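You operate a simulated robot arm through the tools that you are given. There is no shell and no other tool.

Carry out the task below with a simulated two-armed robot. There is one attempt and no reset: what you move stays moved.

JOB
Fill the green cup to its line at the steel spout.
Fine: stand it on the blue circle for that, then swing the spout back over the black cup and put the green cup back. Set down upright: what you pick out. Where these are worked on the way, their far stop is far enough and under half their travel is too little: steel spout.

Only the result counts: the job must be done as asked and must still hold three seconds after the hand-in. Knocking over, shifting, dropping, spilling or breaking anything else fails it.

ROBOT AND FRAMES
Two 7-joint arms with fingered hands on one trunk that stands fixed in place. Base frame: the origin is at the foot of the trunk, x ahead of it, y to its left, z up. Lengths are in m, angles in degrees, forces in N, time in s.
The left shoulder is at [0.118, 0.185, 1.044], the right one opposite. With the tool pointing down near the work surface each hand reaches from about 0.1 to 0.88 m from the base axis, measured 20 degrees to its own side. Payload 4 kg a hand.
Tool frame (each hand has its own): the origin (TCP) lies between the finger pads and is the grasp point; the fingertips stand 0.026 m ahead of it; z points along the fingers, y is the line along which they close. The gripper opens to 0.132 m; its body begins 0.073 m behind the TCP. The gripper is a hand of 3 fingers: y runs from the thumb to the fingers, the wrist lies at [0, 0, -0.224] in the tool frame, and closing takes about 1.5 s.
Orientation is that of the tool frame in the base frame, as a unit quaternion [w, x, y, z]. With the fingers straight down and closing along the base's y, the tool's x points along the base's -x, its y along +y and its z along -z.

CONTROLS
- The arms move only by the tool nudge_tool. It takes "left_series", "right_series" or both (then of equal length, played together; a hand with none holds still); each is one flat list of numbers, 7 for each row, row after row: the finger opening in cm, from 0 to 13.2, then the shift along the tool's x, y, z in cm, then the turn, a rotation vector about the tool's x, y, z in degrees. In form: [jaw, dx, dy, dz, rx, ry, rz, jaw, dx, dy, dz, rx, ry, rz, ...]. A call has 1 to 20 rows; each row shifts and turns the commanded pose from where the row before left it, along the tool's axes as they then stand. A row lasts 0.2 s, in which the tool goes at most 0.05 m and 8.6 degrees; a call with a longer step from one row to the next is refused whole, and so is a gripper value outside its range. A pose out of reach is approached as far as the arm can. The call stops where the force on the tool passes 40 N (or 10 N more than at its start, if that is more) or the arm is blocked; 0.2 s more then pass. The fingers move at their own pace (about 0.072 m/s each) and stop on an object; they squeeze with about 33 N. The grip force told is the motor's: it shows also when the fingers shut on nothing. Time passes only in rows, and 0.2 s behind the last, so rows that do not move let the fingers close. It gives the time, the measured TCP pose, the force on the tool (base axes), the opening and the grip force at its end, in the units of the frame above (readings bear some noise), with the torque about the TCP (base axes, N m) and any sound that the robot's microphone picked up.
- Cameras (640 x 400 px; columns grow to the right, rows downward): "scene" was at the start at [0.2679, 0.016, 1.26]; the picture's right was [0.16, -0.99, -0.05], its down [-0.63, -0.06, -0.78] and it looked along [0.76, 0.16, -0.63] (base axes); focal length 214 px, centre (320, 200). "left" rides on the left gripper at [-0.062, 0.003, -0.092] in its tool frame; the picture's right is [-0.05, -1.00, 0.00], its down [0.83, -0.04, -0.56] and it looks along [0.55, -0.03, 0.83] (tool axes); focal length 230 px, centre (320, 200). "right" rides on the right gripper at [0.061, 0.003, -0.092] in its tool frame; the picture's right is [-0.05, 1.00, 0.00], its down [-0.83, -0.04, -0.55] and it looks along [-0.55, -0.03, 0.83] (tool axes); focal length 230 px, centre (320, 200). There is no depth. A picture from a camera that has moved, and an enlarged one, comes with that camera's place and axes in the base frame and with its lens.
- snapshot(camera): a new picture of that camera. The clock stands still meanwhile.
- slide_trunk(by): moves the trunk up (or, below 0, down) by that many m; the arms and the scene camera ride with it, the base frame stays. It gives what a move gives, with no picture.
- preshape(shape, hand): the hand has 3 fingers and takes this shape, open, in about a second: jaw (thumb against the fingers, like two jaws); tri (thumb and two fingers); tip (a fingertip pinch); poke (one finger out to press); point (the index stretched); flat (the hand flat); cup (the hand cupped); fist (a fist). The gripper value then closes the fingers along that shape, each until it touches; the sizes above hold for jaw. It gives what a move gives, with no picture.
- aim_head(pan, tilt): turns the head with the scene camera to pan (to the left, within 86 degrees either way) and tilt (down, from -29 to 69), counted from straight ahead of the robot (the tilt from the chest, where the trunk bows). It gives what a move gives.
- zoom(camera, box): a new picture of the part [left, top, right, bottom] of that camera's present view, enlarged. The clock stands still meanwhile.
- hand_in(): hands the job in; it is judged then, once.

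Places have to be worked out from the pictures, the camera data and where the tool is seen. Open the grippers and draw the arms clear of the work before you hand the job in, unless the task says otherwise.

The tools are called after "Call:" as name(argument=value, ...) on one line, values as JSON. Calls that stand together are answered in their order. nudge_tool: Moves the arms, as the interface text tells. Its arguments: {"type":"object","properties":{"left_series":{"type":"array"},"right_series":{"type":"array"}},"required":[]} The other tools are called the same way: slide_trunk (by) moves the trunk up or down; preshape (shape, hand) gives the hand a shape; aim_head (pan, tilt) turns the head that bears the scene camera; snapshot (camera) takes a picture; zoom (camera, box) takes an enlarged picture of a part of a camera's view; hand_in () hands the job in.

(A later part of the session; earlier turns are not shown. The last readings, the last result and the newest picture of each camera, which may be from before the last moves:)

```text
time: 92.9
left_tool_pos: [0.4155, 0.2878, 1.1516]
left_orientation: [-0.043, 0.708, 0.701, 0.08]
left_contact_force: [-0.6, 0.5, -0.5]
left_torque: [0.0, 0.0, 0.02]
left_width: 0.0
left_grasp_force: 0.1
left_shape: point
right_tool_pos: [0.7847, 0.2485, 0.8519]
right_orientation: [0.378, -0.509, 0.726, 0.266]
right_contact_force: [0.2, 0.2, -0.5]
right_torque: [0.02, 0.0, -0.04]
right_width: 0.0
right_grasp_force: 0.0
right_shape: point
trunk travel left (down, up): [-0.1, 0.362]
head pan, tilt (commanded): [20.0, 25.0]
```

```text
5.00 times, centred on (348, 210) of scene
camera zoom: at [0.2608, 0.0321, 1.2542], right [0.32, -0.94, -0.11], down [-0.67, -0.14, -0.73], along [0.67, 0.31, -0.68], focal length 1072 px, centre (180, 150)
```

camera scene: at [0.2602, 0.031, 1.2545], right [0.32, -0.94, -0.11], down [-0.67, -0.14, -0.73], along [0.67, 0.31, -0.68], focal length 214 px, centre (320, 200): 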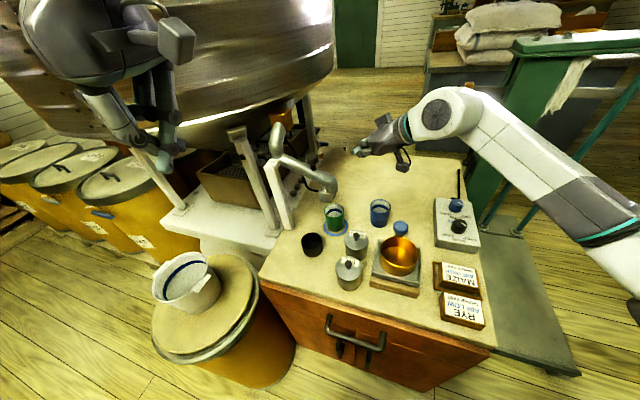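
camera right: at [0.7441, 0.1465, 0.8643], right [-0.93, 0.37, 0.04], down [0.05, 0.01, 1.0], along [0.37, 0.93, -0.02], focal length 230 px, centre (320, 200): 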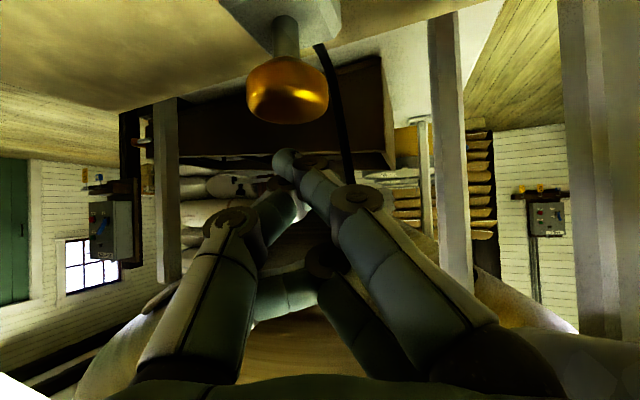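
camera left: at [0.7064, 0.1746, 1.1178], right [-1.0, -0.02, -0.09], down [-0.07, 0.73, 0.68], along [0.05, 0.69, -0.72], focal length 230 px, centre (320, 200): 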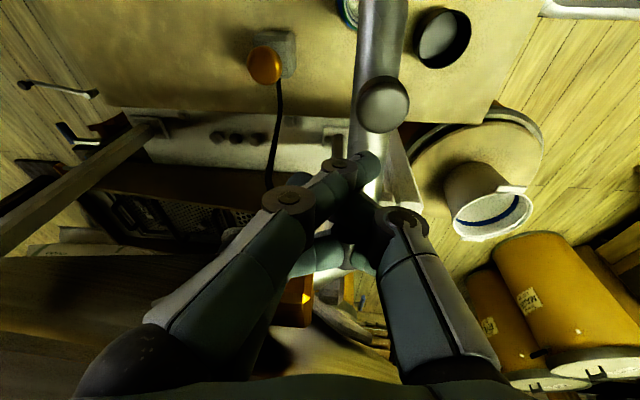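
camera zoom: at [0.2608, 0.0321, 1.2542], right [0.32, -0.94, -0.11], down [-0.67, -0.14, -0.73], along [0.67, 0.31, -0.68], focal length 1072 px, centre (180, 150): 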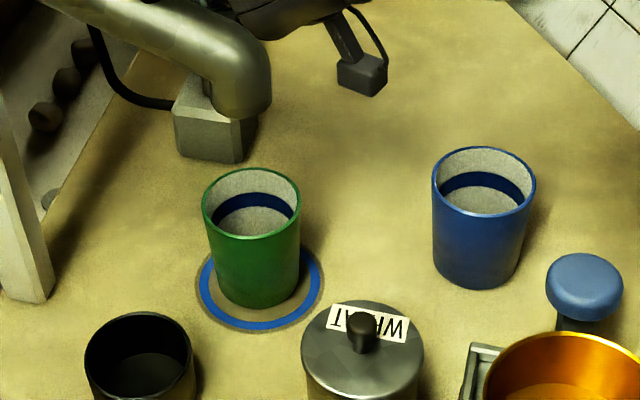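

Gap is ~4 mm. I press down 0.7 cm and look at force, the button and the cup.

Call:
nudge_tool(right_series=[0, 0.57, 0, 0.4, 0, 0, 0])

Call:
zoom(camera="right", box=[240, 0, 400, 200])

Call:
zoom(camera="scene", box=[284, 170, 412, 250])

```text
time: 93.3
left_tool_pos: [0.4167, 0.2886, 1.1504]
left_orientation: [-0.043, 0.708, 0.7, 0.079]
left_contact_force: [0.7, -0.1, -0.1]
left_torque: [-0.05, 0.0, -0.01]
left_width: 0.0002
left_grasp_force: 0.1
left_shape: point
right_tool_pos: [0.7846, 0.2486, 0.8451]
right_orientation: [0.378, -0.508, 0.727, 0.265]
right_contact_force: [-0.5, -0.5, 0.3]
right_torque: [-0.01, 0.01, 0.02]
right_width: 0.0003
right_grasp_force: 0.0
right_shape: point
trunk travel left (down, up): [-0.1, 0.362]
head pan, tilt (commanded): [20.0, 25.0]
```

```text
2.00 times, centred on (320, 100) of right
camera zoom: at [0.7445, 0.1464, 0.8473], right [-0.93, 0.37, 0.04], down [0.05, 0.01, 1.0], along [0.37, 0.93, -0.02], focal length 460 px, centre (320, 400)
```

zoom: 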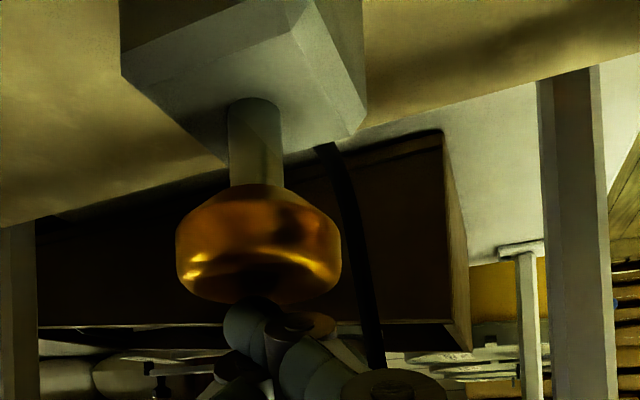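

```text
5.00 times, centred on (348, 210) of scene
camera zoom: at [0.2608, 0.0321, 1.2542], right [0.32, -0.94, -0.11], down [-0.67, -0.14, -0.73], along [0.67, 0.31, -0.68], focal length 1072 px, centre (180, 150)
```

zoom: 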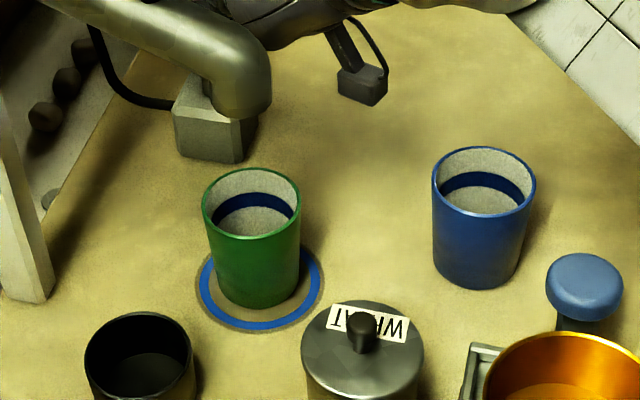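

The fingertip just meets the button, no force yet. I press 0.4 cm further.

Call:
nudge_tool(right_series=[0, 0.33, 0, 0.23, 0, 0, 0])

Call:
zoom(camera="right", box=[240, 0, 400, 200])

Call:
zoom(camera="scene", box=[284, 170, 412, 250])

```text
time: 93.7
left_tool_pos: [0.4154, 0.2898, 1.1507]
left_orientation: [-0.043, 0.708, 0.7, 0.08]
left_contact_force: [-0.4, -1.4, -0.3]
left_torque: [0.0, 0.04, 0.0]
left_width: 0.0
left_grasp_force: 0.1
left_shape: point
right_tool_pos: [0.7839, 0.2484, 0.8427]
right_orientation: [0.378, -0.509, 0.726, 0.265]
right_contact_force: [-0.6, 0.1, 0.9]
right_torque: [0.0, -0.02, 0.02]
right_width: 0.0
right_grasp_force: 0.0
right_shape: point
trunk travel left (down, up): [-0.1, 0.362]
head pan, tilt (commanded): [20.0, 25.0]
```

```text
2.00 times, centred on (320, 100) of right
camera zoom: at [0.7443, 0.1464, 0.8441], right [-0.93, 0.37, 0.04], down [0.05, 0.01, 1.0], along [0.37, 0.93, -0.02], focal length 460 px, centre (320, 400)
```

zoom: 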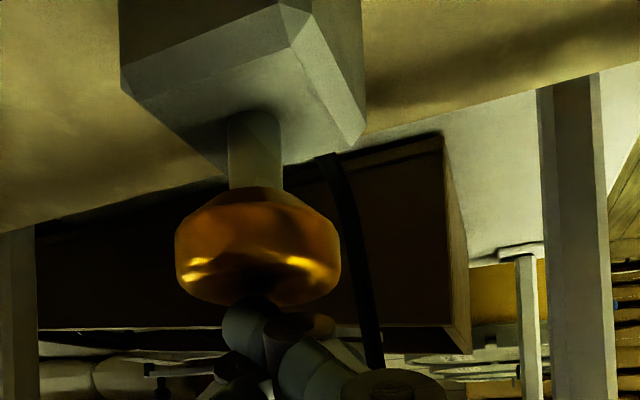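

```text
5.00 times, centred on (348, 210) of scene
camera zoom: at [0.2603, 0.032, 1.2544], right [0.32, -0.94, -0.11], down [-0.67, -0.14, -0.73], along [0.67, 0.31, -0.68], focal length 1072 px, centre (180, 150)
```

zoom: 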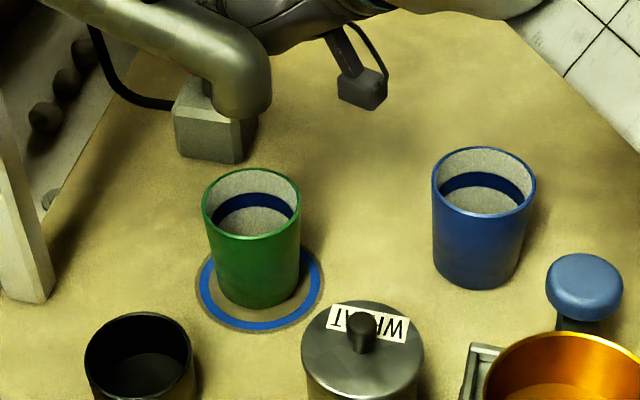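

The stem is beginning to sink, no flow yet. I press another 0.4 cm.

Call:
nudge_tool(right_series=[0, 0.33, 0, 0.23, 0, 0, 0])

Call:
zoom(camera="scene", box=[284, 170, 412, 250])

Call:
zoom(camera="right", box=[240, 0, 400, 200])

```text
time: 94.1
left_tool_pos: [0.4166, 0.2893, 1.1508]
left_orientation: [-0.042, 0.708, 0.7, 0.08]
left_contact_force: [0.2, 0.7, 0.2]
left_torque: [0.0, 0.03, 0.01]
left_width: 0.0001
left_grasp_force: 0.0
left_shape: point
right_tool_pos: [0.7844, 0.249, 0.8373]
right_orientation: [0.378, -0.508, 0.727, 0.265]
right_contact_force: [0.0, 0.6, 2.4]
right_torque: [0.06, -0.06, -0.02]
right_width: 0.0
right_grasp_force: 0.1
right_shape: point
trunk travel left (down, up): [-0.1, 0.362]
head pan, tilt (commanded): [20.0, 25.0]
```

```text
5.00 times, centred on (348, 210) of scene
camera zoom: at [0.2602, 0.032, 1.2545], right [0.32, -0.94, -0.11], down [-0.67, -0.14, -0.73], along [0.67, 0.31, -0.68], focal length 1072 px, centre (180, 150)
```

zoom: 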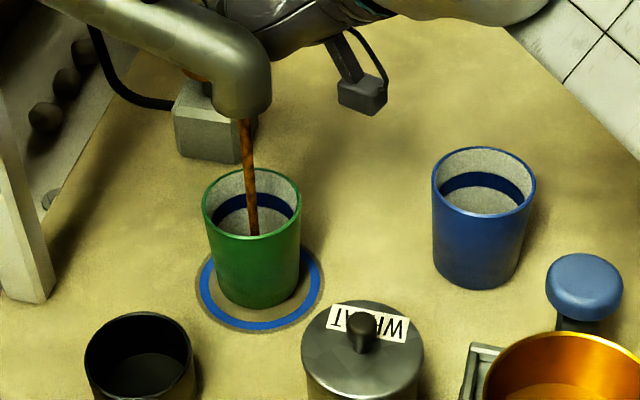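

```text
2.00 times, centred on (320, 100) of right
camera zoom: at [0.7441, 0.1464, 0.8401], right [-0.93, 0.37, 0.04], down [0.05, 0.0, 1.0], along [0.37, 0.93, -0.02], focal length 460 px, centre (320, 400)
```

zoom: 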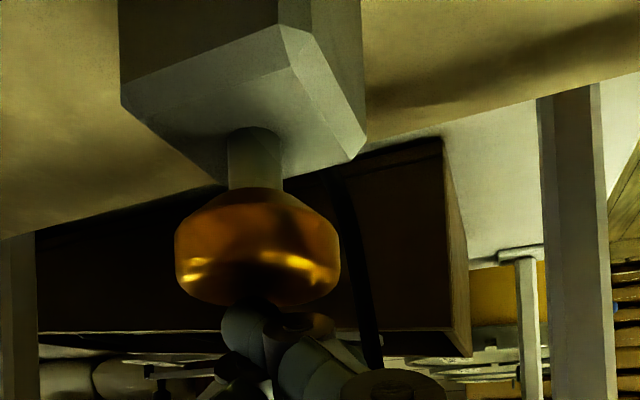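

Brown liquid flows into the green cup. I hold the button for one short row and check the level.

Call:
nudge_tool(right_series=[0, 0, 0, 0, 0, 0, 0])

Call:
zoom(camera="scene", box=[308, 190, 372, 230])

```text
time: 94.5
left_tool_pos: [0.4165, 0.2889, 1.1525]
left_orientation: [-0.043, 0.709, 0.7, 0.08]
left_contact_force: [0.3, 0.6, 0.2]
left_torque: [0.01, -0.01, 0.02]
left_width: 0.0001
left_grasp_force: 0.0
left_shape: point
right_tool_pos: [0.7838, 0.2492, 0.8382]
right_orientation: [0.378, -0.509, 0.726, 0.266]
right_contact_force: [1.6, -0.3, 2.3]
right_torque: [-0.04, -0.05, 0.05]
right_width: 0.0
right_grasp_force: 0.1
right_shape: point
trunk travel left (down, up): [-0.1, 0.362]
head pan, tilt (commanded): [20.0, 25.0]
```

```text
10.00 times, centred on (340, 210) of scene
camera zoom: at [0.2602, 0.032, 1.2544], right [0.32, -0.94, -0.11], down [-0.67, -0.14, -0.73], along [0.67, 0.31, -0.68], focal length 2145 px, centre (120, 100)
```

zoom: 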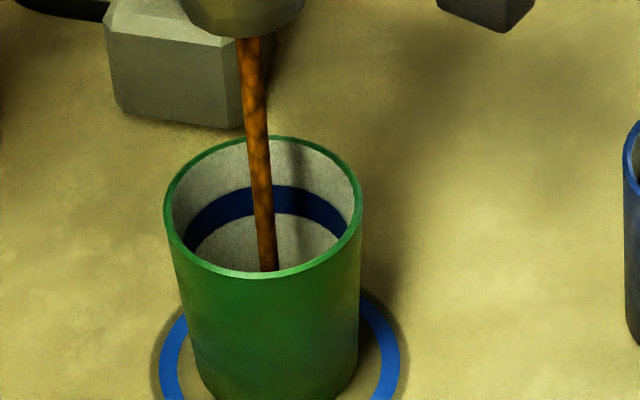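

The stream lands inside the cup; level isn't visible yet. I hold for two more rows.

Call:
nudge_tool(right_series=[0, 0, 0, 0, 0, 0, 0, 0, 0, 0, 0, 0, 0, 0])

Call:
zoom(camera="scene", box=[308, 190, 372, 230])

```text
time: 95.1
left_tool_pos: [0.4166, 0.2885, 1.151]
left_orientation: [-0.043, 0.709, 0.7, 0.08]
left_contact_force: [0.2, -0.4, -0.5]
left_torque: [0.01, -0.03, 0.01]
left_width: 0.0
left_grasp_force: 0.0
left_shape: point
right_tool_pos: [0.7845, 0.248, 0.8372]
right_orientation: [0.378, -0.509, 0.727, 0.264]
right_contact_force: [-0.3, 1.6, 2.7]
right_torque: [-0.02, -0.04, 0.0]
right_width: 0.0001
right_grasp_force: 0.1
right_shape: point
trunk travel left (down, up): [-0.1, 0.362]
head pan, tilt (commanded): [20.0, 25.0]
```

```text
10.00 times, centred on (340, 210) of scene
camera zoom: at [0.2602, 0.032, 1.2544], right [0.32, -0.94, -0.11], down [-0.67, -0.14, -0.73], along [0.67, 0.31, -0.68], focal length 2145 px, centre (120, 100)
```

zoom: 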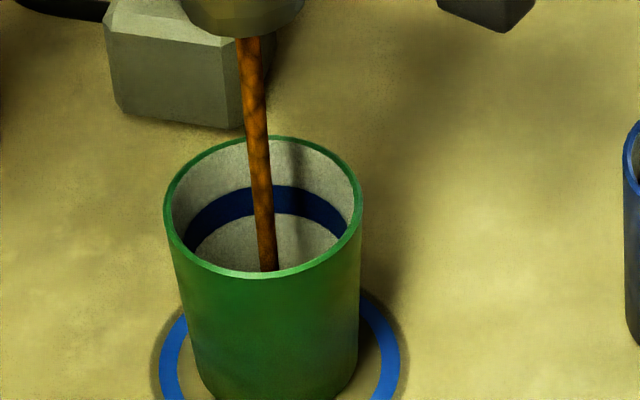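

Level still below view. I hold three more rows (0.8 s).

Call:
nudge_tool(right_series=[0, 0, 0, 0, 0, 0, 0, 0, 0, 0, 0, 0, 0, 0, 0, 0, 0, 0, 0, 0, 0])

Call:
zoom(camera="scene", box=[308, 190, 372, 230])

```text
time: 95.9
left_tool_pos: [0.4173, 0.2894, 1.1508]
left_orientation: [-0.043, 0.708, 0.7, 0.079]
left_contact_force: [0.0, 0.7, 0.8]
left_torque: [-0.01, -0.01, 0.0]
left_width: 0.0
left_grasp_force: 0.1
left_shape: point
right_tool_pos: [0.7845, 0.2497, 0.837]
right_orientation: [0.378, -0.509, 0.727, 0.265]
right_contact_force: [-0.2, 0.4, 2.0]
right_torque: [0.02, -0.02, -0.01]
right_width: 0.0
right_grasp_force: 0.1
right_shape: point
trunk travel left (down, up): [-0.1, 0.362]
head pan, tilt (commanded): [20.0, 25.0]
```

```text
10.00 times, centred on (340, 210) of scene
camera zoom: at [0.2602, 0.032, 1.2544], right [0.32, -0.94, -0.11], down [-0.67, -0.14, -0.73], along [0.67, 0.31, -0.68], focal length 2145 px, centre (120, 100)
```

zoom: 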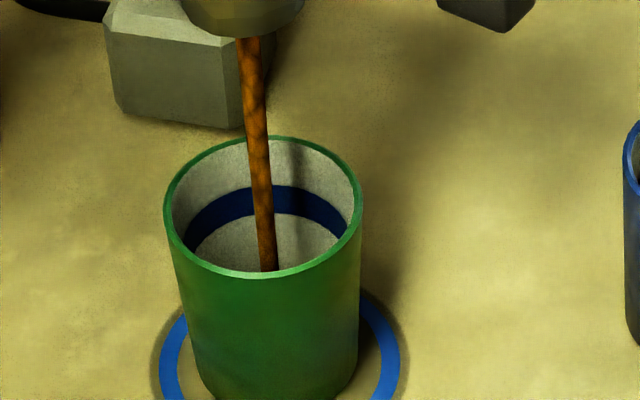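

Still below view (about 2 s of flow). I hold four more rows.

Call:
nudge_tool(right_series=[0, 0, 0, 0, 0, 0, 0, 0, 0, 0, 0, 0, 0, 0, 0, 0, 0, 0, 0, 0, 0, 0, 0, 0, 0, 0, 0, 0])

Call:
zoom(camera="scene", box=[308, 190, 372, 230])

```text
time: 96.9
left_tool_pos: [0.416, 0.2893, 1.1511]
left_orientation: [-0.042, 0.708, 0.7, 0.079]
left_contact_force: [0.2, -0.5, -0.2]
left_torque: [0.01, 0.01, 0.0]
left_width: 0.0001
left_grasp_force: 0.1
left_shape: point
right_tool_pos: [0.7839, 0.2478, 0.8372]
right_orientation: [0.378, -0.509, 0.727, 0.265]
right_contact_force: [0.0, 0.7, 1.9]
right_torque: [0.03, 0.0, 0.0]
right_width: 0.0
right_grasp_force: 0.1
right_shape: point
trunk travel left (down, up): [-0.1, 0.362]
head pan, tilt (commanded): [20.0, 25.0]
```

```text
10.00 times, centred on (340, 210) of scene
camera zoom: at [0.2602, 0.032, 1.2544], right [0.32, -0.94, -0.11], down [-0.67, -0.14, -0.73], along [0.67, 0.31, -0.68], focal length 2145 px, centre (120, 100)
```

zoom: 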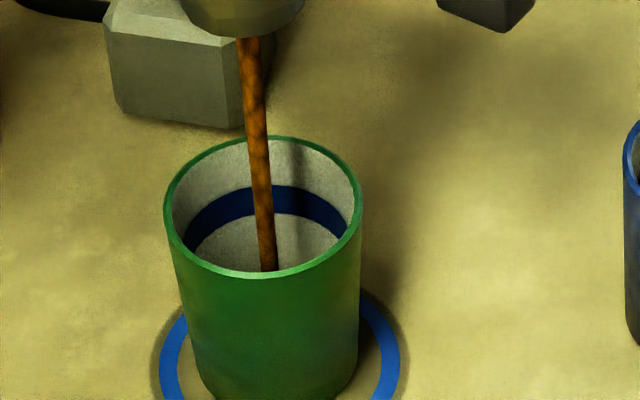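

Still not visible after ~3 s, so the rate is below 0.6 cm/s. I hold five more rows.

Call:
nudge_tool(right_series=[0, 0, 0, 0, 0, 0, 0, 0, 0, 0, 0, 0, 0, 0, 0, 0, 0, 0, 0, 0, 0, 0, 0, 0, 0, 0, 0, 0, 0, 0, 0, 0, 0, 0, 0])

Call:
zoom(camera="scene", box=[308, 190, 372, 230])

```text
time: 98.1
left_tool_pos: [0.416, 0.2882, 1.1508]
left_orientation: [-0.042, 0.708, 0.7, 0.08]
left_contact_force: [0.5, 0.9, 1.1]
left_torque: [0.01, 0.03, 0.01]
left_width: 0.0
left_grasp_force: 0.0
left_shape: point
right_tool_pos: [0.7842, 0.2489, 0.8374]
right_orientation: [0.378, -0.51, 0.726, 0.265]
right_contact_force: [-0.1, 0.2, 2.3]
right_torque: [0.03, -0.04, 0.02]
right_width: 0.0
right_grasp_force: 0.1
right_shape: point
trunk travel left (down, up): [-0.1, 0.362]
head pan, tilt (commanded): [20.0, 25.0]
```

```text
10.00 times, centred on (340, 210) of scene
camera zoom: at [0.2602, 0.032, 1.2544], right [0.32, -0.94, -0.11], down [-0.67, -0.14, -0.73], along [0.67, 0.31, -0.68], focal length 2145 px, centre (120, 100)
```

zoom: 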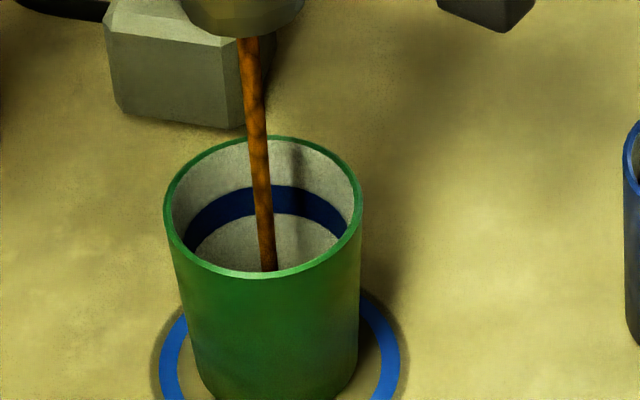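

No level visible yet (~4.2 s). I continue holding for six rows.

Call:
nudge_tool(right_series=[0, 0, 0, 0, 0, 0, 0, 0, 0, 0, 0, 0, 0, 0, 0, 0, 0, 0, 0, 0, 0, 0, 0, 0, 0, 0, 0, 0, 0, 0, 0, 0, 0, 0, 0, 0, 0, 0, 0, 0, 0, 0])

Call:
zoom(camera="scene", box=[308, 190, 372, 230])

```text
time: 99.5
left_tool_pos: [0.4149, 0.2878, 1.152]
left_orientation: [-0.042, 0.708, 0.7, 0.079]
left_contact_force: [0.3, 0.2, 0.4]
left_torque: [0.0, 0.01, 0.02]
left_width: 0.0
left_grasp_force: 0.1
left_shape: point
right_tool_pos: [0.7842, 0.2488, 0.8384]
right_orientation: [0.379, -0.508, 0.727, 0.264]
right_contact_force: [0.0, 0.5, 1.8]
right_torque: [-0.03, -0.03, 0.01]
right_width: 0.0
right_grasp_force: 0.2
right_shape: point
trunk travel left (down, up): [-0.1, 0.362]
head pan, tilt (commanded): [20.0, 25.0]
```

```text
10.00 times, centred on (340, 210) of scene
camera zoom: at [0.2602, 0.032, 1.2544], right [0.32, -0.94, -0.11], down [-0.67, -0.14, -0.73], along [0.67, 0.31, -0.68], focal length 2145 px, centre (120, 100)
```

zoom: 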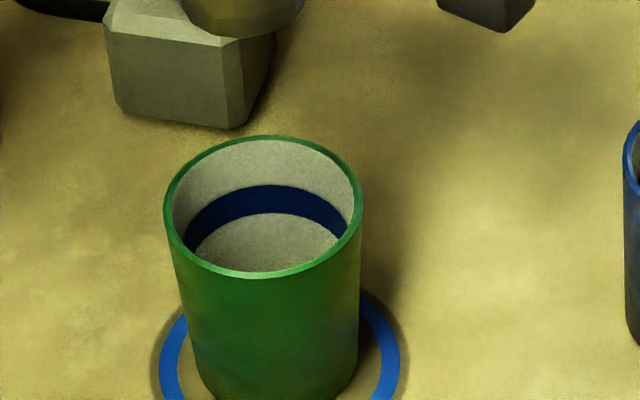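

The stream stopped by itself: a press gives a metered dose. I release the button 1 cm, look, then press again.

Call:
nudge_tool(right_series=[0, -0.82, 0, -0.573, 0, 0, 0, 0, 0, 0, 0, 0, 0, 0])

Call:
zoom(camera="right", box=[240, 0, 400, 200])

Call:
zoom(camera="scene", box=[308, 190, 372, 230])

```text
time: 100.1
left_tool_pos: [0.417, 0.2891, 1.1508]
left_orientation: [-0.043, 0.708, 0.7, 0.079]
left_contact_force: [-0.5, -0.2, -1.1]
left_torque: [0.01, -0.01, 0.01]
left_width: 0.0
left_grasp_force: 0.1
left_shape: point
right_tool_pos: [0.784, 0.249, 0.847]
right_orientation: [0.378, -0.509, 0.727, 0.264]
right_contact_force: [0.1, -0.4, 0.1]
right_torque: [0.02, 0.0, -0.01]
right_width: 0.0
right_grasp_force: 0.1
right_shape: point
trunk travel left (down, up): [-0.1, 0.362]
head pan, tilt (commanded): [20.0, 25.0]
```

```text
2.00 times, centred on (320, 100) of right
camera zoom: at [0.7445, 0.1463, 0.8501], right [-0.93, 0.37, 0.04], down [0.05, 0.01, 1.0], along [0.37, 0.93, -0.02], focal length 460 px, centre (320, 400)
```

zoom: 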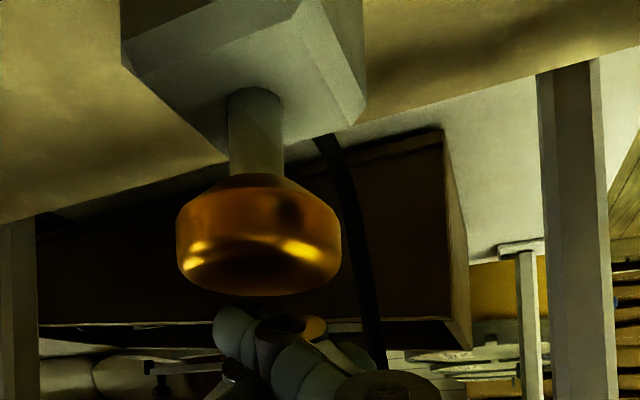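

```text
10.00 times, centred on (340, 210) of scene
camera zoom: at [0.2606, 0.0321, 1.2543], right [0.32, -0.94, -0.11], down [-0.67, -0.14, -0.73], along [0.67, 0.31, -0.68], focal length 2145 px, centre (120, 100)
```

zoom: 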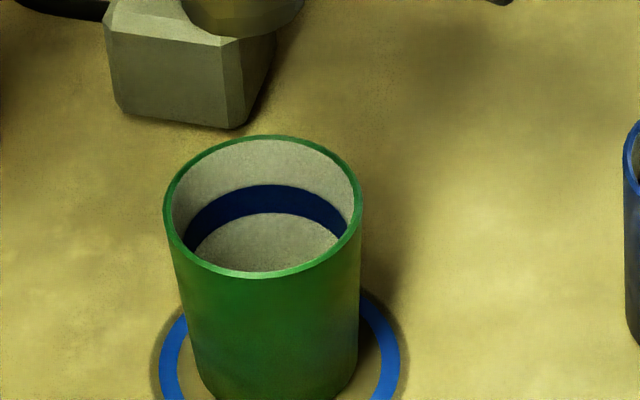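

Button is back up, no flow. I press again for a second dose and hold.

Call:
nudge_tool(right_series=[0, 0.82, 0, 0.573, 0, 0, 0, 0, 0, 0, 0, 0, 0, 0])

Call:
zoom(camera="scene", box=[308, 190, 372, 230])

```text
time: 100.7
left_tool_pos: [0.417, 0.2884, 1.1509]
left_orientation: [-0.043, 0.708, 0.701, 0.079]
left_contact_force: [0.7, 0.4, 0.3]
left_torque: [-0.01, 0.02, -0.03]
left_width: 0.0
left_grasp_force: 0.0
left_shape: point
right_tool_pos: [0.7852, 0.2482, 0.8388]
right_orientation: [0.378, -0.509, 0.726, 0.266]
right_contact_force: [0.2, 0.7, 2.4]
right_torque: [0.0, 0.01, 0.01]
right_width: 0.0
right_grasp_force: 0.1
right_shape: point
trunk travel left (down, up): [-0.1, 0.362]
head pan, tilt (commanded): [20.0, 25.0]
```

```text
10.00 times, centred on (340, 210) of scene
camera zoom: at [0.2602, 0.032, 1.2545], right [0.32, -0.94, -0.11], down [-0.67, -0.14, -0.73], along [0.67, 0.31, -0.68], focal length 2145 px, centre (120, 100)
```

zoom: 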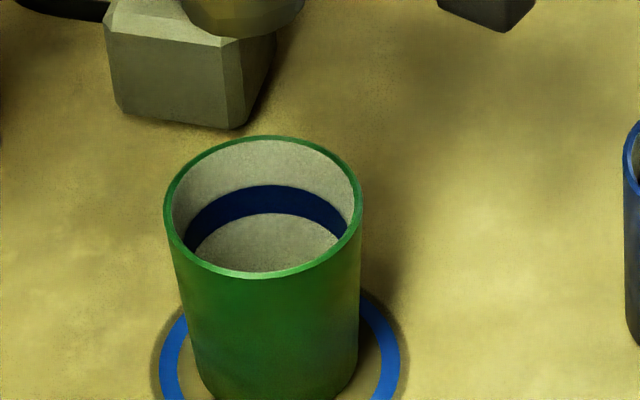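

No flow yet at this depth; I press 2 mm deeper.

Call:
nudge_tool(right_series=[0, 0.18, 0, 0.13, 0, 0, 0])

Call:
zoom(camera="scene", box=[308, 190, 372, 230])

```text
time: 101.1
left_tool_pos: [0.4155, 0.2898, 1.1499]
left_orientation: [-0.042, 0.708, 0.7, 0.08]
left_contact_force: [0.0, -0.7, -0.5]
left_torque: [0.01, 0.01, -0.01]
left_width: 0.0003
left_grasp_force: 0.1
left_shape: point
right_tool_pos: [0.7847, 0.2488, 0.836]
right_orientation: [0.378, -0.508, 0.727, 0.265]
right_contact_force: [-0.1, 1.6, 1.8]
right_torque: [0.02, -0.02, 0.05]
right_width: 0.0001
right_grasp_force: 0.0
right_shape: point
trunk travel left (down, up): [-0.1, 0.362]
head pan, tilt (commanded): [20.0, 25.0]
```

```text
10.00 times, centred on (340, 210) of scene
camera zoom: at [0.2602, 0.032, 1.2544], right [0.32, -0.94, -0.11], down [-0.67, -0.14, -0.73], along [0.67, 0.31, -0.68], focal length 2145 px, centre (120, 100)
```

zoom: 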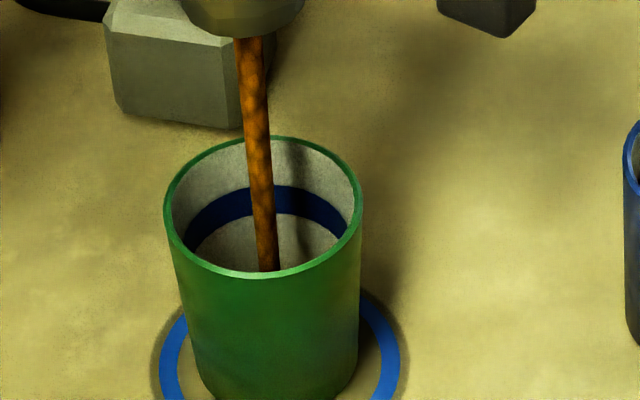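

Flow resumed and thicker: flow depends on press depth. I press 1 mm deeper and hold four rows.

Call:
nudge_tool(right_series=[0, 0.09, 0, 0.06, 0, 0, 0, 0, 0, 0, 0, 0, 0, 0, 0, 0, 0, 0, 0, 0, 0, 0, 0, 0, 0, 0, 0, 0])

Call:
zoom(camera="scene", box=[308, 190, 372, 230])

```text
time: 102.1
left_tool_pos: [0.4156, 0.2888, 1.1514]
left_orientation: [-0.042, 0.708, 0.7, 0.079]
left_contact_force: [-0.1, 0.1, 0.2]
left_torque: [0.03, -0.01, 0.01]
left_width: 0.0
left_grasp_force: 0.1
left_shape: point
right_tool_pos: [0.7846, 0.249, 0.833]
right_orientation: [0.378, -0.509, 0.726, 0.265]
right_contact_force: [0.3, 0.2, 3.0]
right_torque: [0.03, -0.06, 0.0]
right_width: 0.0001
right_grasp_force: 0.0
right_shape: point
trunk travel left (down, up): [-0.1, 0.362]
head pan, tilt (commanded): [20.0, 25.0]
```

```text
10.00 times, centred on (340, 210) of scene
camera zoom: at [0.2602, 0.032, 1.2544], right [0.32, -0.94, -0.11], down [-0.67, -0.14, -0.73], along [0.67, 0.31, -0.68], focal length 2145 px, centre (120, 100)
```

zoom: 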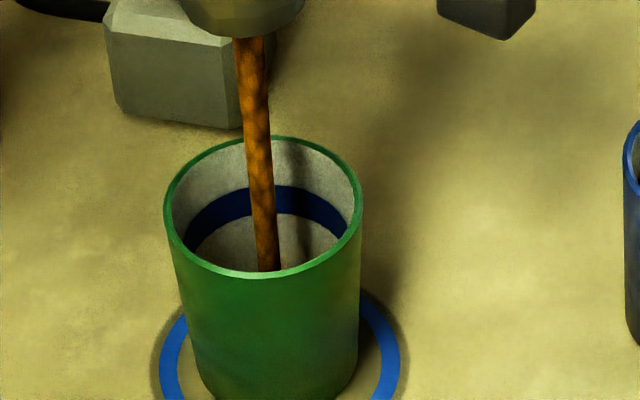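

Flow is steady. I keep holding for six rows.

Call:
nudge_tool(right_series=[0, 0, 0, 0, 0, 0, 0, 0, 0, 0, 0, 0, 0, 0, 0, 0, 0, 0, 0, 0, 0, 0, 0, 0, 0, 0, 0, 0, 0, 0, 0, 0, 0, 0, 0, 0, 0, 0, 0, 0, 0, 0])

Call:
zoom(camera="scene", box=[308, 190, 372, 230])

```text
time: 103.5
left_tool_pos: [0.4176, 0.2886, 1.1513]
left_orientation: [-0.043, 0.708, 0.7, 0.079]
left_contact_force: [-1.1, -0.7, -0.2]
left_torque: [-0.03, 0.02, 0.0]
left_width: 0.0
left_grasp_force: 0.1
left_shape: point
right_tool_pos: [0.7841, 0.249, 0.835]
right_orientation: [0.378, -0.509, 0.726, 0.265]
right_contact_force: [-0.7, 0.8, 2.4]
right_torque: [0.04, -0.03, 0.0]
right_width: 0.0
right_grasp_force: 0.0
right_shape: point
trunk travel left (down, up): [-0.1, 0.362]
head pan, tilt (commanded): [20.0, 25.0]
```

```text
10.00 times, centred on (340, 210) of scene
camera zoom: at [0.2602, 0.032, 1.2544], right [0.32, -0.94, -0.11], down [-0.67, -0.14, -0.73], along [0.67, 0.31, -0.68], focal length 2145 px, centre (120, 100)
```

zoom: 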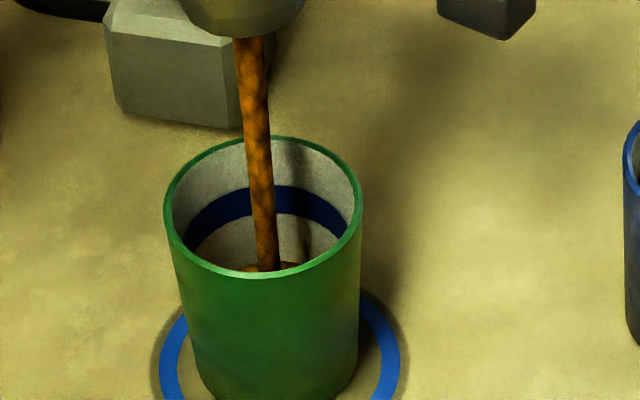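

The surface just appeared at the bottom of the visible wall (~5 cm below the rim). I hold three more rows to measure the rate.

Call:
nudge_tool(right_series=[0, 0, 0, 0, 0, 0, 0, 0, 0, 0, 0, 0, 0, 0, 0, 0, 0, 0, 0, 0, 0])

Call:
zoom(camera="scene", box=[308, 190, 372, 230])

```text
time: 104.3
left_tool_pos: [0.4163, 0.2877, 1.1522]
left_orientation: [-0.043, 0.708, 0.701, 0.079]
left_contact_force: [0.6, -0.6, 0.6]
left_torque: [0.0, -0.02, 0.0]
left_width: 0.0003
left_grasp_force: 0.1
left_shape: point
right_tool_pos: [0.7839, 0.2487, 0.8348]
right_orientation: [0.379, -0.509, 0.726, 0.265]
right_contact_force: [-0.6, 0.5, 2.9]
right_torque: [0.02, -0.07, 0.02]
right_width: 0.0001
right_grasp_force: 0.1
right_shape: point
trunk travel left (down, up): [-0.1, 0.362]
head pan, tilt (commanded): [20.0, 25.0]
```

```text
10.00 times, centred on (340, 210) of scene
camera zoom: at [0.2602, 0.032, 1.2544], right [0.32, -0.94, -0.11], down [-0.67, -0.14, -0.73], along [0.67, 0.31, -0.68], focal length 2145 px, centre (120, 100)
```

zoom: 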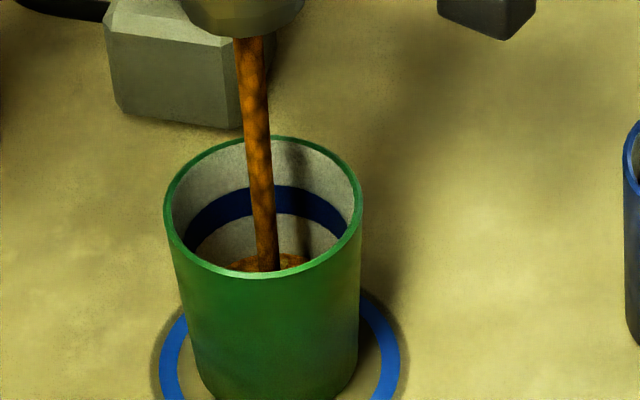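

Rate is about 12 px/s; the line's band spans rows 215–187. I hold eight more rows (1.8 s).

Call:
nudge_tool(right_series=[0, 0, 0, 0, 0, 0, 0, 0, 0, 0, 0, 0, 0, 0, 0, 0, 0, 0, 0, 0, 0, 0, 0, 0, 0, 0, 0, 0, 0, 0, 0, 0, 0, 0, 0, 0, 0, 0, 0, 0, 0, 0, 0, 0, 0, 0, 0, 0, 0, 0, 0, 0, 0, 0, 0, 0])

Call:
zoom(camera="scene", box=[308, 190, 372, 230])

```text
time: 106.1
left_tool_pos: [0.4178, 0.2893, 1.1511]
left_orientation: [-0.042, 0.708, 0.7, 0.079]
left_contact_force: [0.5, -0.1, -0.7]
left_torque: [-0.02, 0.02, -0.02]
left_width: 0.0
left_grasp_force: 0.2
left_shape: point
right_tool_pos: [0.7844, 0.248, 0.8341]
right_orientation: [0.378, -0.509, 0.727, 0.265]
right_contact_force: [-0.5, -0.4, 1.2]
right_torque: [0.04, -0.05, 0.02]
right_width: 0.0001
right_grasp_force: 0.1
right_shape: point
trunk travel left (down, up): [-0.1, 0.362]
head pan, tilt (commanded): [20.0, 25.0]
```

```text
10.00 times, centred on (340, 210) of scene
camera zoom: at [0.2602, 0.032, 1.2544], right [0.32, -0.94, -0.11], down [-0.67, -0.14, -0.73], along [0.67, 0.31, -0.68], focal length 2145 px, centre (120, 100)
```

zoom: 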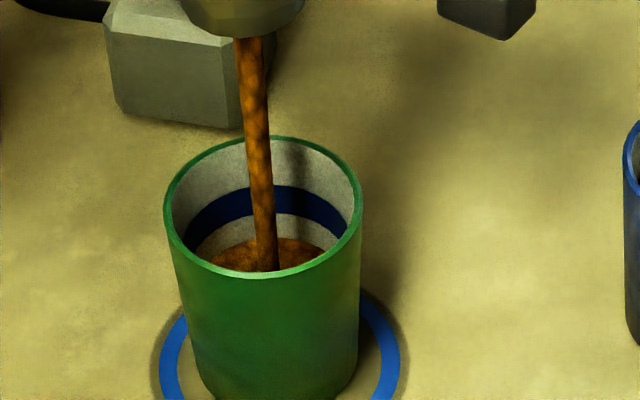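

Level's far edge is at row ~237, rising ~9 px/s. I hold another eight rows.

Call:
nudge_tool(right_series=[0, 0, 0, 0, 0, 0, 0, 0, 0, 0, 0, 0, 0, 0, 0, 0, 0, 0, 0, 0, 0, 0, 0, 0, 0, 0, 0, 0, 0, 0, 0, 0, 0, 0, 0, 0, 0, 0, 0, 0, 0, 0, 0, 0, 0, 0, 0, 0, 0, 0, 0, 0, 0, 0, 0, 0])

Call:
zoom(camera="scene", box=[308, 190, 372, 230])

```text
time: 107.9
left_tool_pos: [0.4163, 0.2896, 1.1506]
left_orientation: [-0.042, 0.708, 0.7, 0.079]
left_contact_force: [0.5, 0.9, 0.1]
left_torque: [0.0, 0.01, -0.03]
left_width: 0.0
left_grasp_force: 0.0
left_shape: point
right_tool_pos: [0.7844, 0.2485, 0.8335]
right_orientation: [0.378, -0.509, 0.727, 0.264]
right_contact_force: [-0.5, 0.8, 2.4]
right_torque: [0.01, -0.02, 0.01]
right_width: 0.0
right_grasp_force: 0.0
right_shape: point
trunk travel left (down, up): [-0.1, 0.362]
head pan, tilt (commanded): [20.0, 25.0]
```

```text
10.00 times, centred on (340, 210) of scene
camera zoom: at [0.2602, 0.032, 1.2544], right [0.32, -0.94, -0.11], down [-0.67, -0.14, -0.73], along [0.67, 0.31, -0.68], focal length 2145 px, centre (120, 100)
```

zoom: 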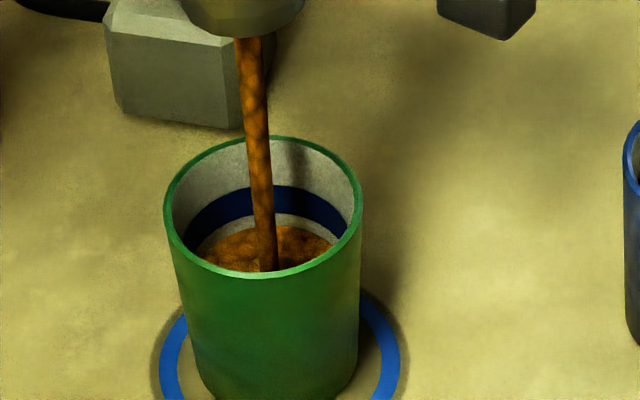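

Row ~226 now. I hold another seven rows.

Call:
nudge_tool(right_series=[0, 0, 0, 0, 0, 0, 0, 0, 0, 0, 0, 0, 0, 0, 0, 0, 0, 0, 0, 0, 0, 0, 0, 0, 0, 0, 0, 0, 0, 0, 0, 0, 0, 0, 0, 0, 0, 0, 0, 0, 0, 0, 0, 0, 0, 0, 0, 0, 0])

Call:
zoom(camera="scene", box=[308, 190, 372, 230])

```text
time: 109.5
left_tool_pos: [0.4167, 0.2885, 1.1515]
left_orientation: [-0.042, 0.709, 0.7, 0.08]
left_contact_force: [0.0, -0.7, 0.5]
left_torque: [0.01, -0.03, 0.01]
left_width: 0.0
left_grasp_force: 0.1
left_shape: point
right_tool_pos: [0.7852, 0.2488, 0.8348]
right_orientation: [0.379, -0.509, 0.727, 0.264]
right_contact_force: [-0.4, 0.5, 2.8]
right_torque: [0.03, -0.03, 0.02]
right_width: 0.0
right_grasp_force: 0.0
right_shape: point
trunk travel left (down, up): [-0.1, 0.362]
head pan, tilt (commanded): [20.0, 25.0]
```

```text
10.00 times, centred on (340, 210) of scene
camera zoom: at [0.2602, 0.032, 1.2544], right [0.32, -0.94, -0.11], down [-0.67, -0.14, -0.73], along [0.67, 0.31, -0.68], focal length 2145 px, centre (120, 100)
```

zoom: 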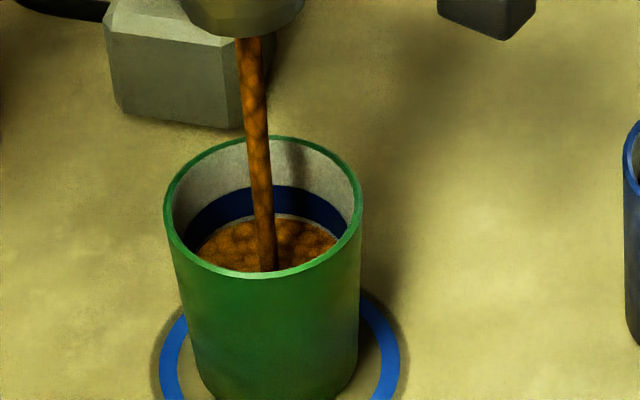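

Level nearly touches the band's lower edge. I hold five rows more.

Call:
nudge_tool(right_series=[0, 0, 0, 0, 0, 0, 0, 0, 0, 0, 0, 0, 0, 0, 0, 0, 0, 0, 0, 0, 0, 0, 0, 0, 0, 0, 0, 0, 0, 0, 0, 0, 0, 0, 0])

Call:
zoom(camera="scene", box=[308, 190, 372, 230])

```text
time: 110.7
left_tool_pos: [0.4166, 0.2882, 1.1514]
left_orientation: [-0.042, 0.709, 0.7, 0.08]
left_contact_force: [-0.3, 0.8, -0.4]
left_torque: [-0.04, -0.02, 0.01]
left_width: 0.0
left_grasp_force: 0.0
left_shape: point
right_tool_pos: [0.7849, 0.2472, 0.8348]
right_orientation: [0.377, -0.509, 0.726, 0.266]
right_contact_force: [-0.8, 0.3, 0.9]
right_torque: [0.02, -0.06, 0.01]
right_width: 0.0005
right_grasp_force: 0.1
right_shape: point
trunk travel left (down, up): [-0.1, 0.362]
head pan, tilt (commanded): [20.0, 25.0]
```

```text
10.00 times, centred on (340, 210) of scene
camera zoom: at [0.2602, 0.032, 1.2544], right [0.32, -0.94, -0.11], down [-0.67, -0.14, -0.73], along [0.67, 0.31, -0.68], focal length 2145 px, centre (120, 100)
```

zoom: 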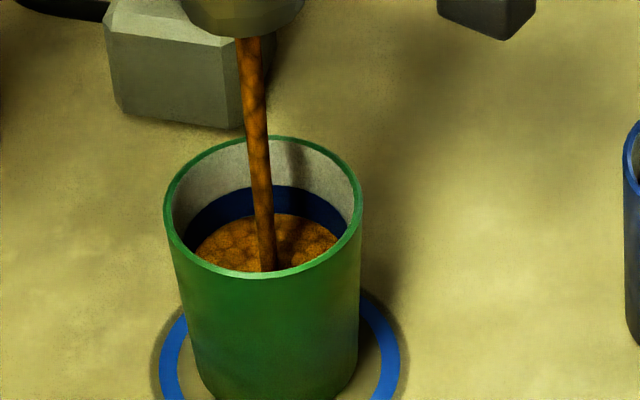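

The surface is at the band's lower edge. I hold six rows more to bring it into the band.

Call:
nudge_tool(right_series=[0, 0, 0, 0, 0, 0, 0, 0, 0, 0, 0, 0, 0, 0, 0, 0, 0, 0, 0, 0, 0, 0, 0, 0, 0, 0, 0, 0, 0, 0, 0, 0, 0, 0, 0, 0, 0, 0, 0, 0, 0, 0])

Call:
zoom(camera="scene", box=[308, 190, 372, 230])

```text
time: 112.1
left_tool_pos: [0.4171, 0.2877, 1.1515]
left_orientation: [-0.042, 0.708, 0.7, 0.08]
left_contact_force: [0.4, -0.6, -0.1]
left_torque: [-0.01, -0.01, -0.03]
left_width: 0.0001
left_grasp_force: 0.1
left_shape: point
right_tool_pos: [0.7845, 0.2488, 0.8339]
right_orientation: [0.378, -0.509, 0.727, 0.264]
right_contact_force: [-0.7, 0.2, 1.9]
right_torque: [0.08, -0.02, 0.01]
right_width: 0.0
right_grasp_force: 0.0
right_shape: point
trunk travel left (down, up): [-0.1, 0.362]
head pan, tilt (commanded): [20.0, 25.0]
```

```text
10.00 times, centred on (340, 210) of scene
camera zoom: at [0.2602, 0.032, 1.2544], right [0.32, -0.94, -0.11], down [-0.67, -0.14, -0.73], along [0.67, 0.31, -0.68], focal length 2145 px, centre (120, 100)
```

zoom: 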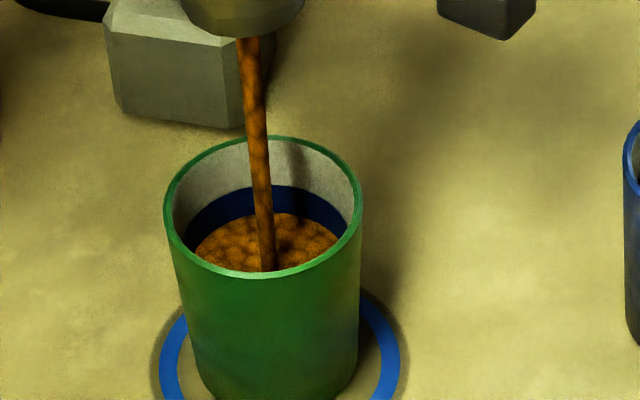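

Little change (the stream is a bit thinner). I press 1 mm deeper and hold five rows.

Call:
nudge_tool(right_series=[0, 0.08, 0, 0.06, 0, 0, 0, 0, 0, 0, 0, 0, 0, 0, 0, 0, 0, 0, 0, 0, 0, 0, 0, 0, 0, 0, 0, 0])

Call:
zoom(camera="scene", box=[308, 190, 372, 230])

```text
time: 113.1
left_tool_pos: [0.4166, 0.2895, 1.1511]
left_orientation: [-0.042, 0.708, 0.7, 0.08]
left_contact_force: [0.1, 0.2, -0.3]
left_torque: [-0.01, 0.02, 0.01]
left_width: 0.0
left_grasp_force: 0.0
left_shape: point
right_tool_pos: [0.7846, 0.2479, 0.8341]
right_orientation: [0.378, -0.509, 0.727, 0.264]
right_contact_force: [-0.2, 0.4, 2.5]
right_torque: [0.0, -0.06, 0.02]
right_width: 0.0002
right_grasp_force: 0.0
right_shape: point
trunk travel left (down, up): [-0.1, 0.362]
head pan, tilt (commanded): [20.0, 25.0]
```

```text
10.00 times, centred on (340, 210) of scene
camera zoom: at [0.2602, 0.032, 1.2544], right [0.32, -0.94, -0.11], down [-0.67, -0.14, -0.73], along [0.67, 0.31, -0.68], focal length 2145 px, centre (120, 100)
```

zoom: 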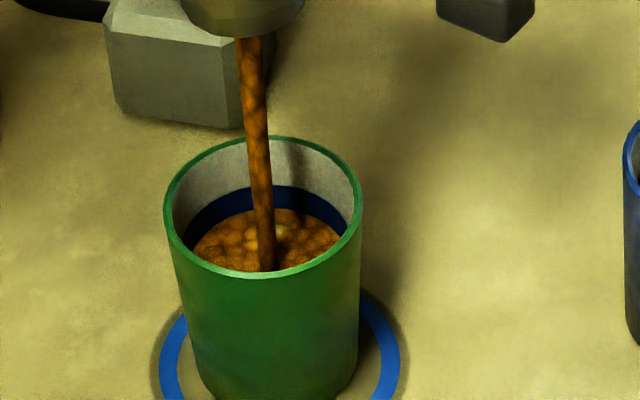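

The level is in the lower part of the band (row ~208). I hold four more rows toward the middle of the line.

Call:
nudge_tool(right_series=[0, 0, 0, 0, 0, 0, 0, 0, 0, 0, 0, 0, 0, 0, 0, 0, 0, 0, 0, 0, 0])

Call:
zoom(camera="scene", box=[316, 195, 364, 225])

```text
time: 113.9
left_tool_pos: [0.4162, 0.2885, 1.1503]
left_orientation: [-0.042, 0.708, 0.7, 0.08]
left_contact_force: [-0.3, -0.1, -0.1]
left_torque: [0.02, 0.0, -0.03]
left_width: 0.0001
left_grasp_force: 0.0
left_shape: point
right_tool_pos: [0.7856, 0.2493, 0.8342]
right_orientation: [0.378, -0.509, 0.726, 0.265]
right_contact_force: [0.6, 0.1, 2.1]
right_torque: [0.03, -0.08, 0.0]
right_width: 0.0001
right_grasp_force: 0.2
right_shape: point
trunk travel left (down, up): [-0.1, 0.362]
head pan, tilt (commanded): [20.0, 25.0]
```

```text
13.33 times, centred on (340, 210) of scene
camera zoom: at [0.2602, 0.032, 1.2544], right [0.32, -0.94, -0.11], down [-0.67, -0.14, -0.73], along [0.67, 0.31, -0.68], focal length 2860 px, centre (53, 67)
```

zoom: 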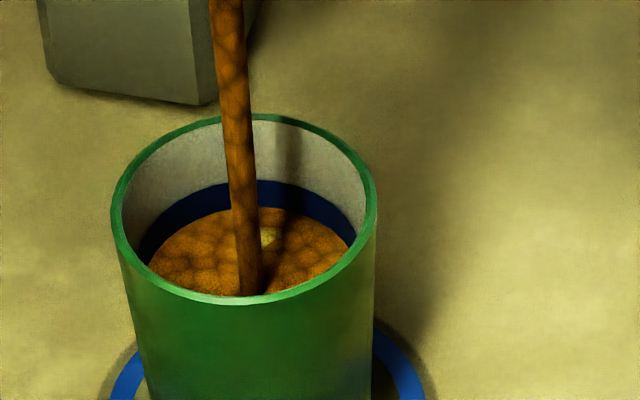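

Surface is about a third of the way up the band. Two more rows, then release.

Call:
nudge_tool(right_series=[0, 0, 0, 0, 0, 0, 0, 0, 0, 0, 0, 0, 0, 0])

Call:
zoom(camera="scene", box=[316, 195, 364, 225])

```text
time: 114.5
left_tool_pos: [0.4166, 0.2891, 1.1508]
left_orientation: [-0.042, 0.709, 0.7, 0.079]
left_contact_force: [0.2, -0.4, -0.3]
left_torque: [-0.03, -0.07, 0.0]
left_width: 0.0
left_grasp_force: 0.1
left_shape: point
right_tool_pos: [0.7838, 0.2491, 0.8344]
right_orientation: [0.378, -0.509, 0.726, 0.265]
right_contact_force: [-0.4, -0.2, 2.1]
right_torque: [0.03, -0.04, 0.01]
right_width: 0.0
right_grasp_force: 0.0
right_shape: point
trunk travel left (down, up): [-0.1, 0.362]
head pan, tilt (commanded): [20.0, 25.0]
```

```text
13.33 times, centred on (340, 210) of scene
camera zoom: at [0.2602, 0.032, 1.2544], right [0.32, -0.94, -0.11], down [-0.67, -0.14, -0.73], along [0.67, 0.31, -0.68], focal length 2860 px, centre (53, 67)
```

zoom: 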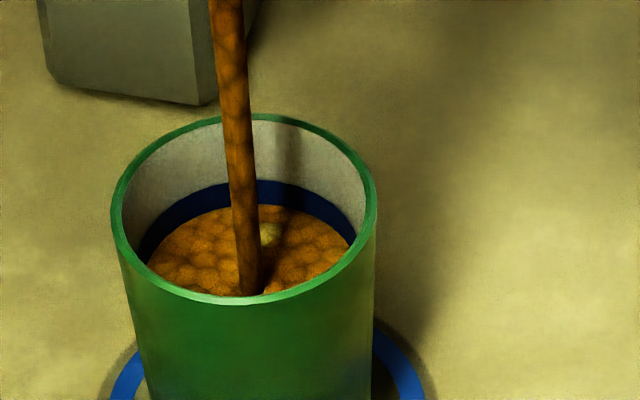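

The surface is close to mid-line. I release the button by lifting 2 cm.

Call:
nudge_tool(right_series=[0, -1.64, 0, -1.15, 0, 0, 0, 0, 0, 0, 0, 0, 0, 0])

Call:
zoom(camera="scene", box=[316, 195, 364, 225])

Call:
zoom(camera="scene", box=[284, 170, 412, 250])

```text
time: 115.1
left_tool_pos: [0.4172, 0.2882, 1.1512]
left_orientation: [-0.043, 0.708, 0.7, 0.079]
left_contact_force: [-0.4, 0.1, 1.0]
left_torque: [-0.01, 0.01, -0.03]
left_width: 0.0
left_grasp_force: 0.2
left_shape: point
right_tool_pos: [0.7852, 0.2493, 0.8526]
right_orientation: [0.378, -0.508, 0.727, 0.265]
right_contact_force: [-0.5, -0.2, -1.2]
right_torque: [0.01, -0.04, 0.01]
right_width: 0.0001
right_grasp_force: 0.1
right_shape: point
trunk travel left (down, up): [-0.1, 0.362]
head pan, tilt (commanded): [20.0, 25.0]
```

```text
13.33 times, centred on (340, 210) of scene
camera zoom: at [0.2608, 0.0321, 1.2542], right [0.32, -0.94, -0.11], down [-0.67, -0.14, -0.73], along [0.67, 0.31, -0.68], focal length 2860 px, centre (53, 67)
```

zoom: 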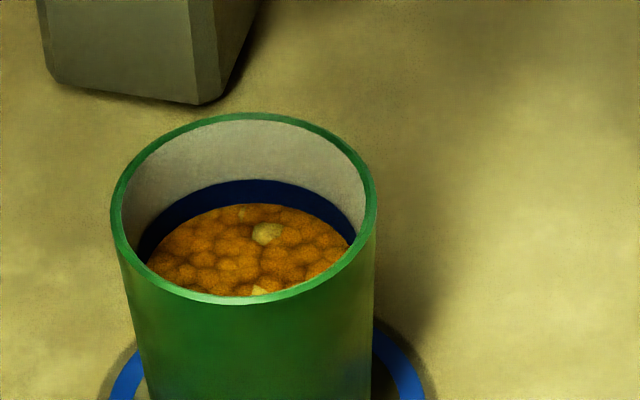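

```text
5.00 times, centred on (348, 210) of scene
camera zoom: at [0.2608, 0.0321, 1.2542], right [0.32, -0.94, -0.11], down [-0.67, -0.14, -0.73], along [0.67, 0.31, -0.68], focal length 1072 px, centre (180, 150)
```

zoom: 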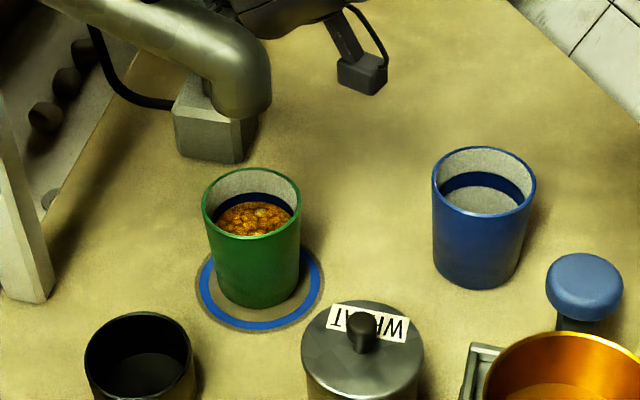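

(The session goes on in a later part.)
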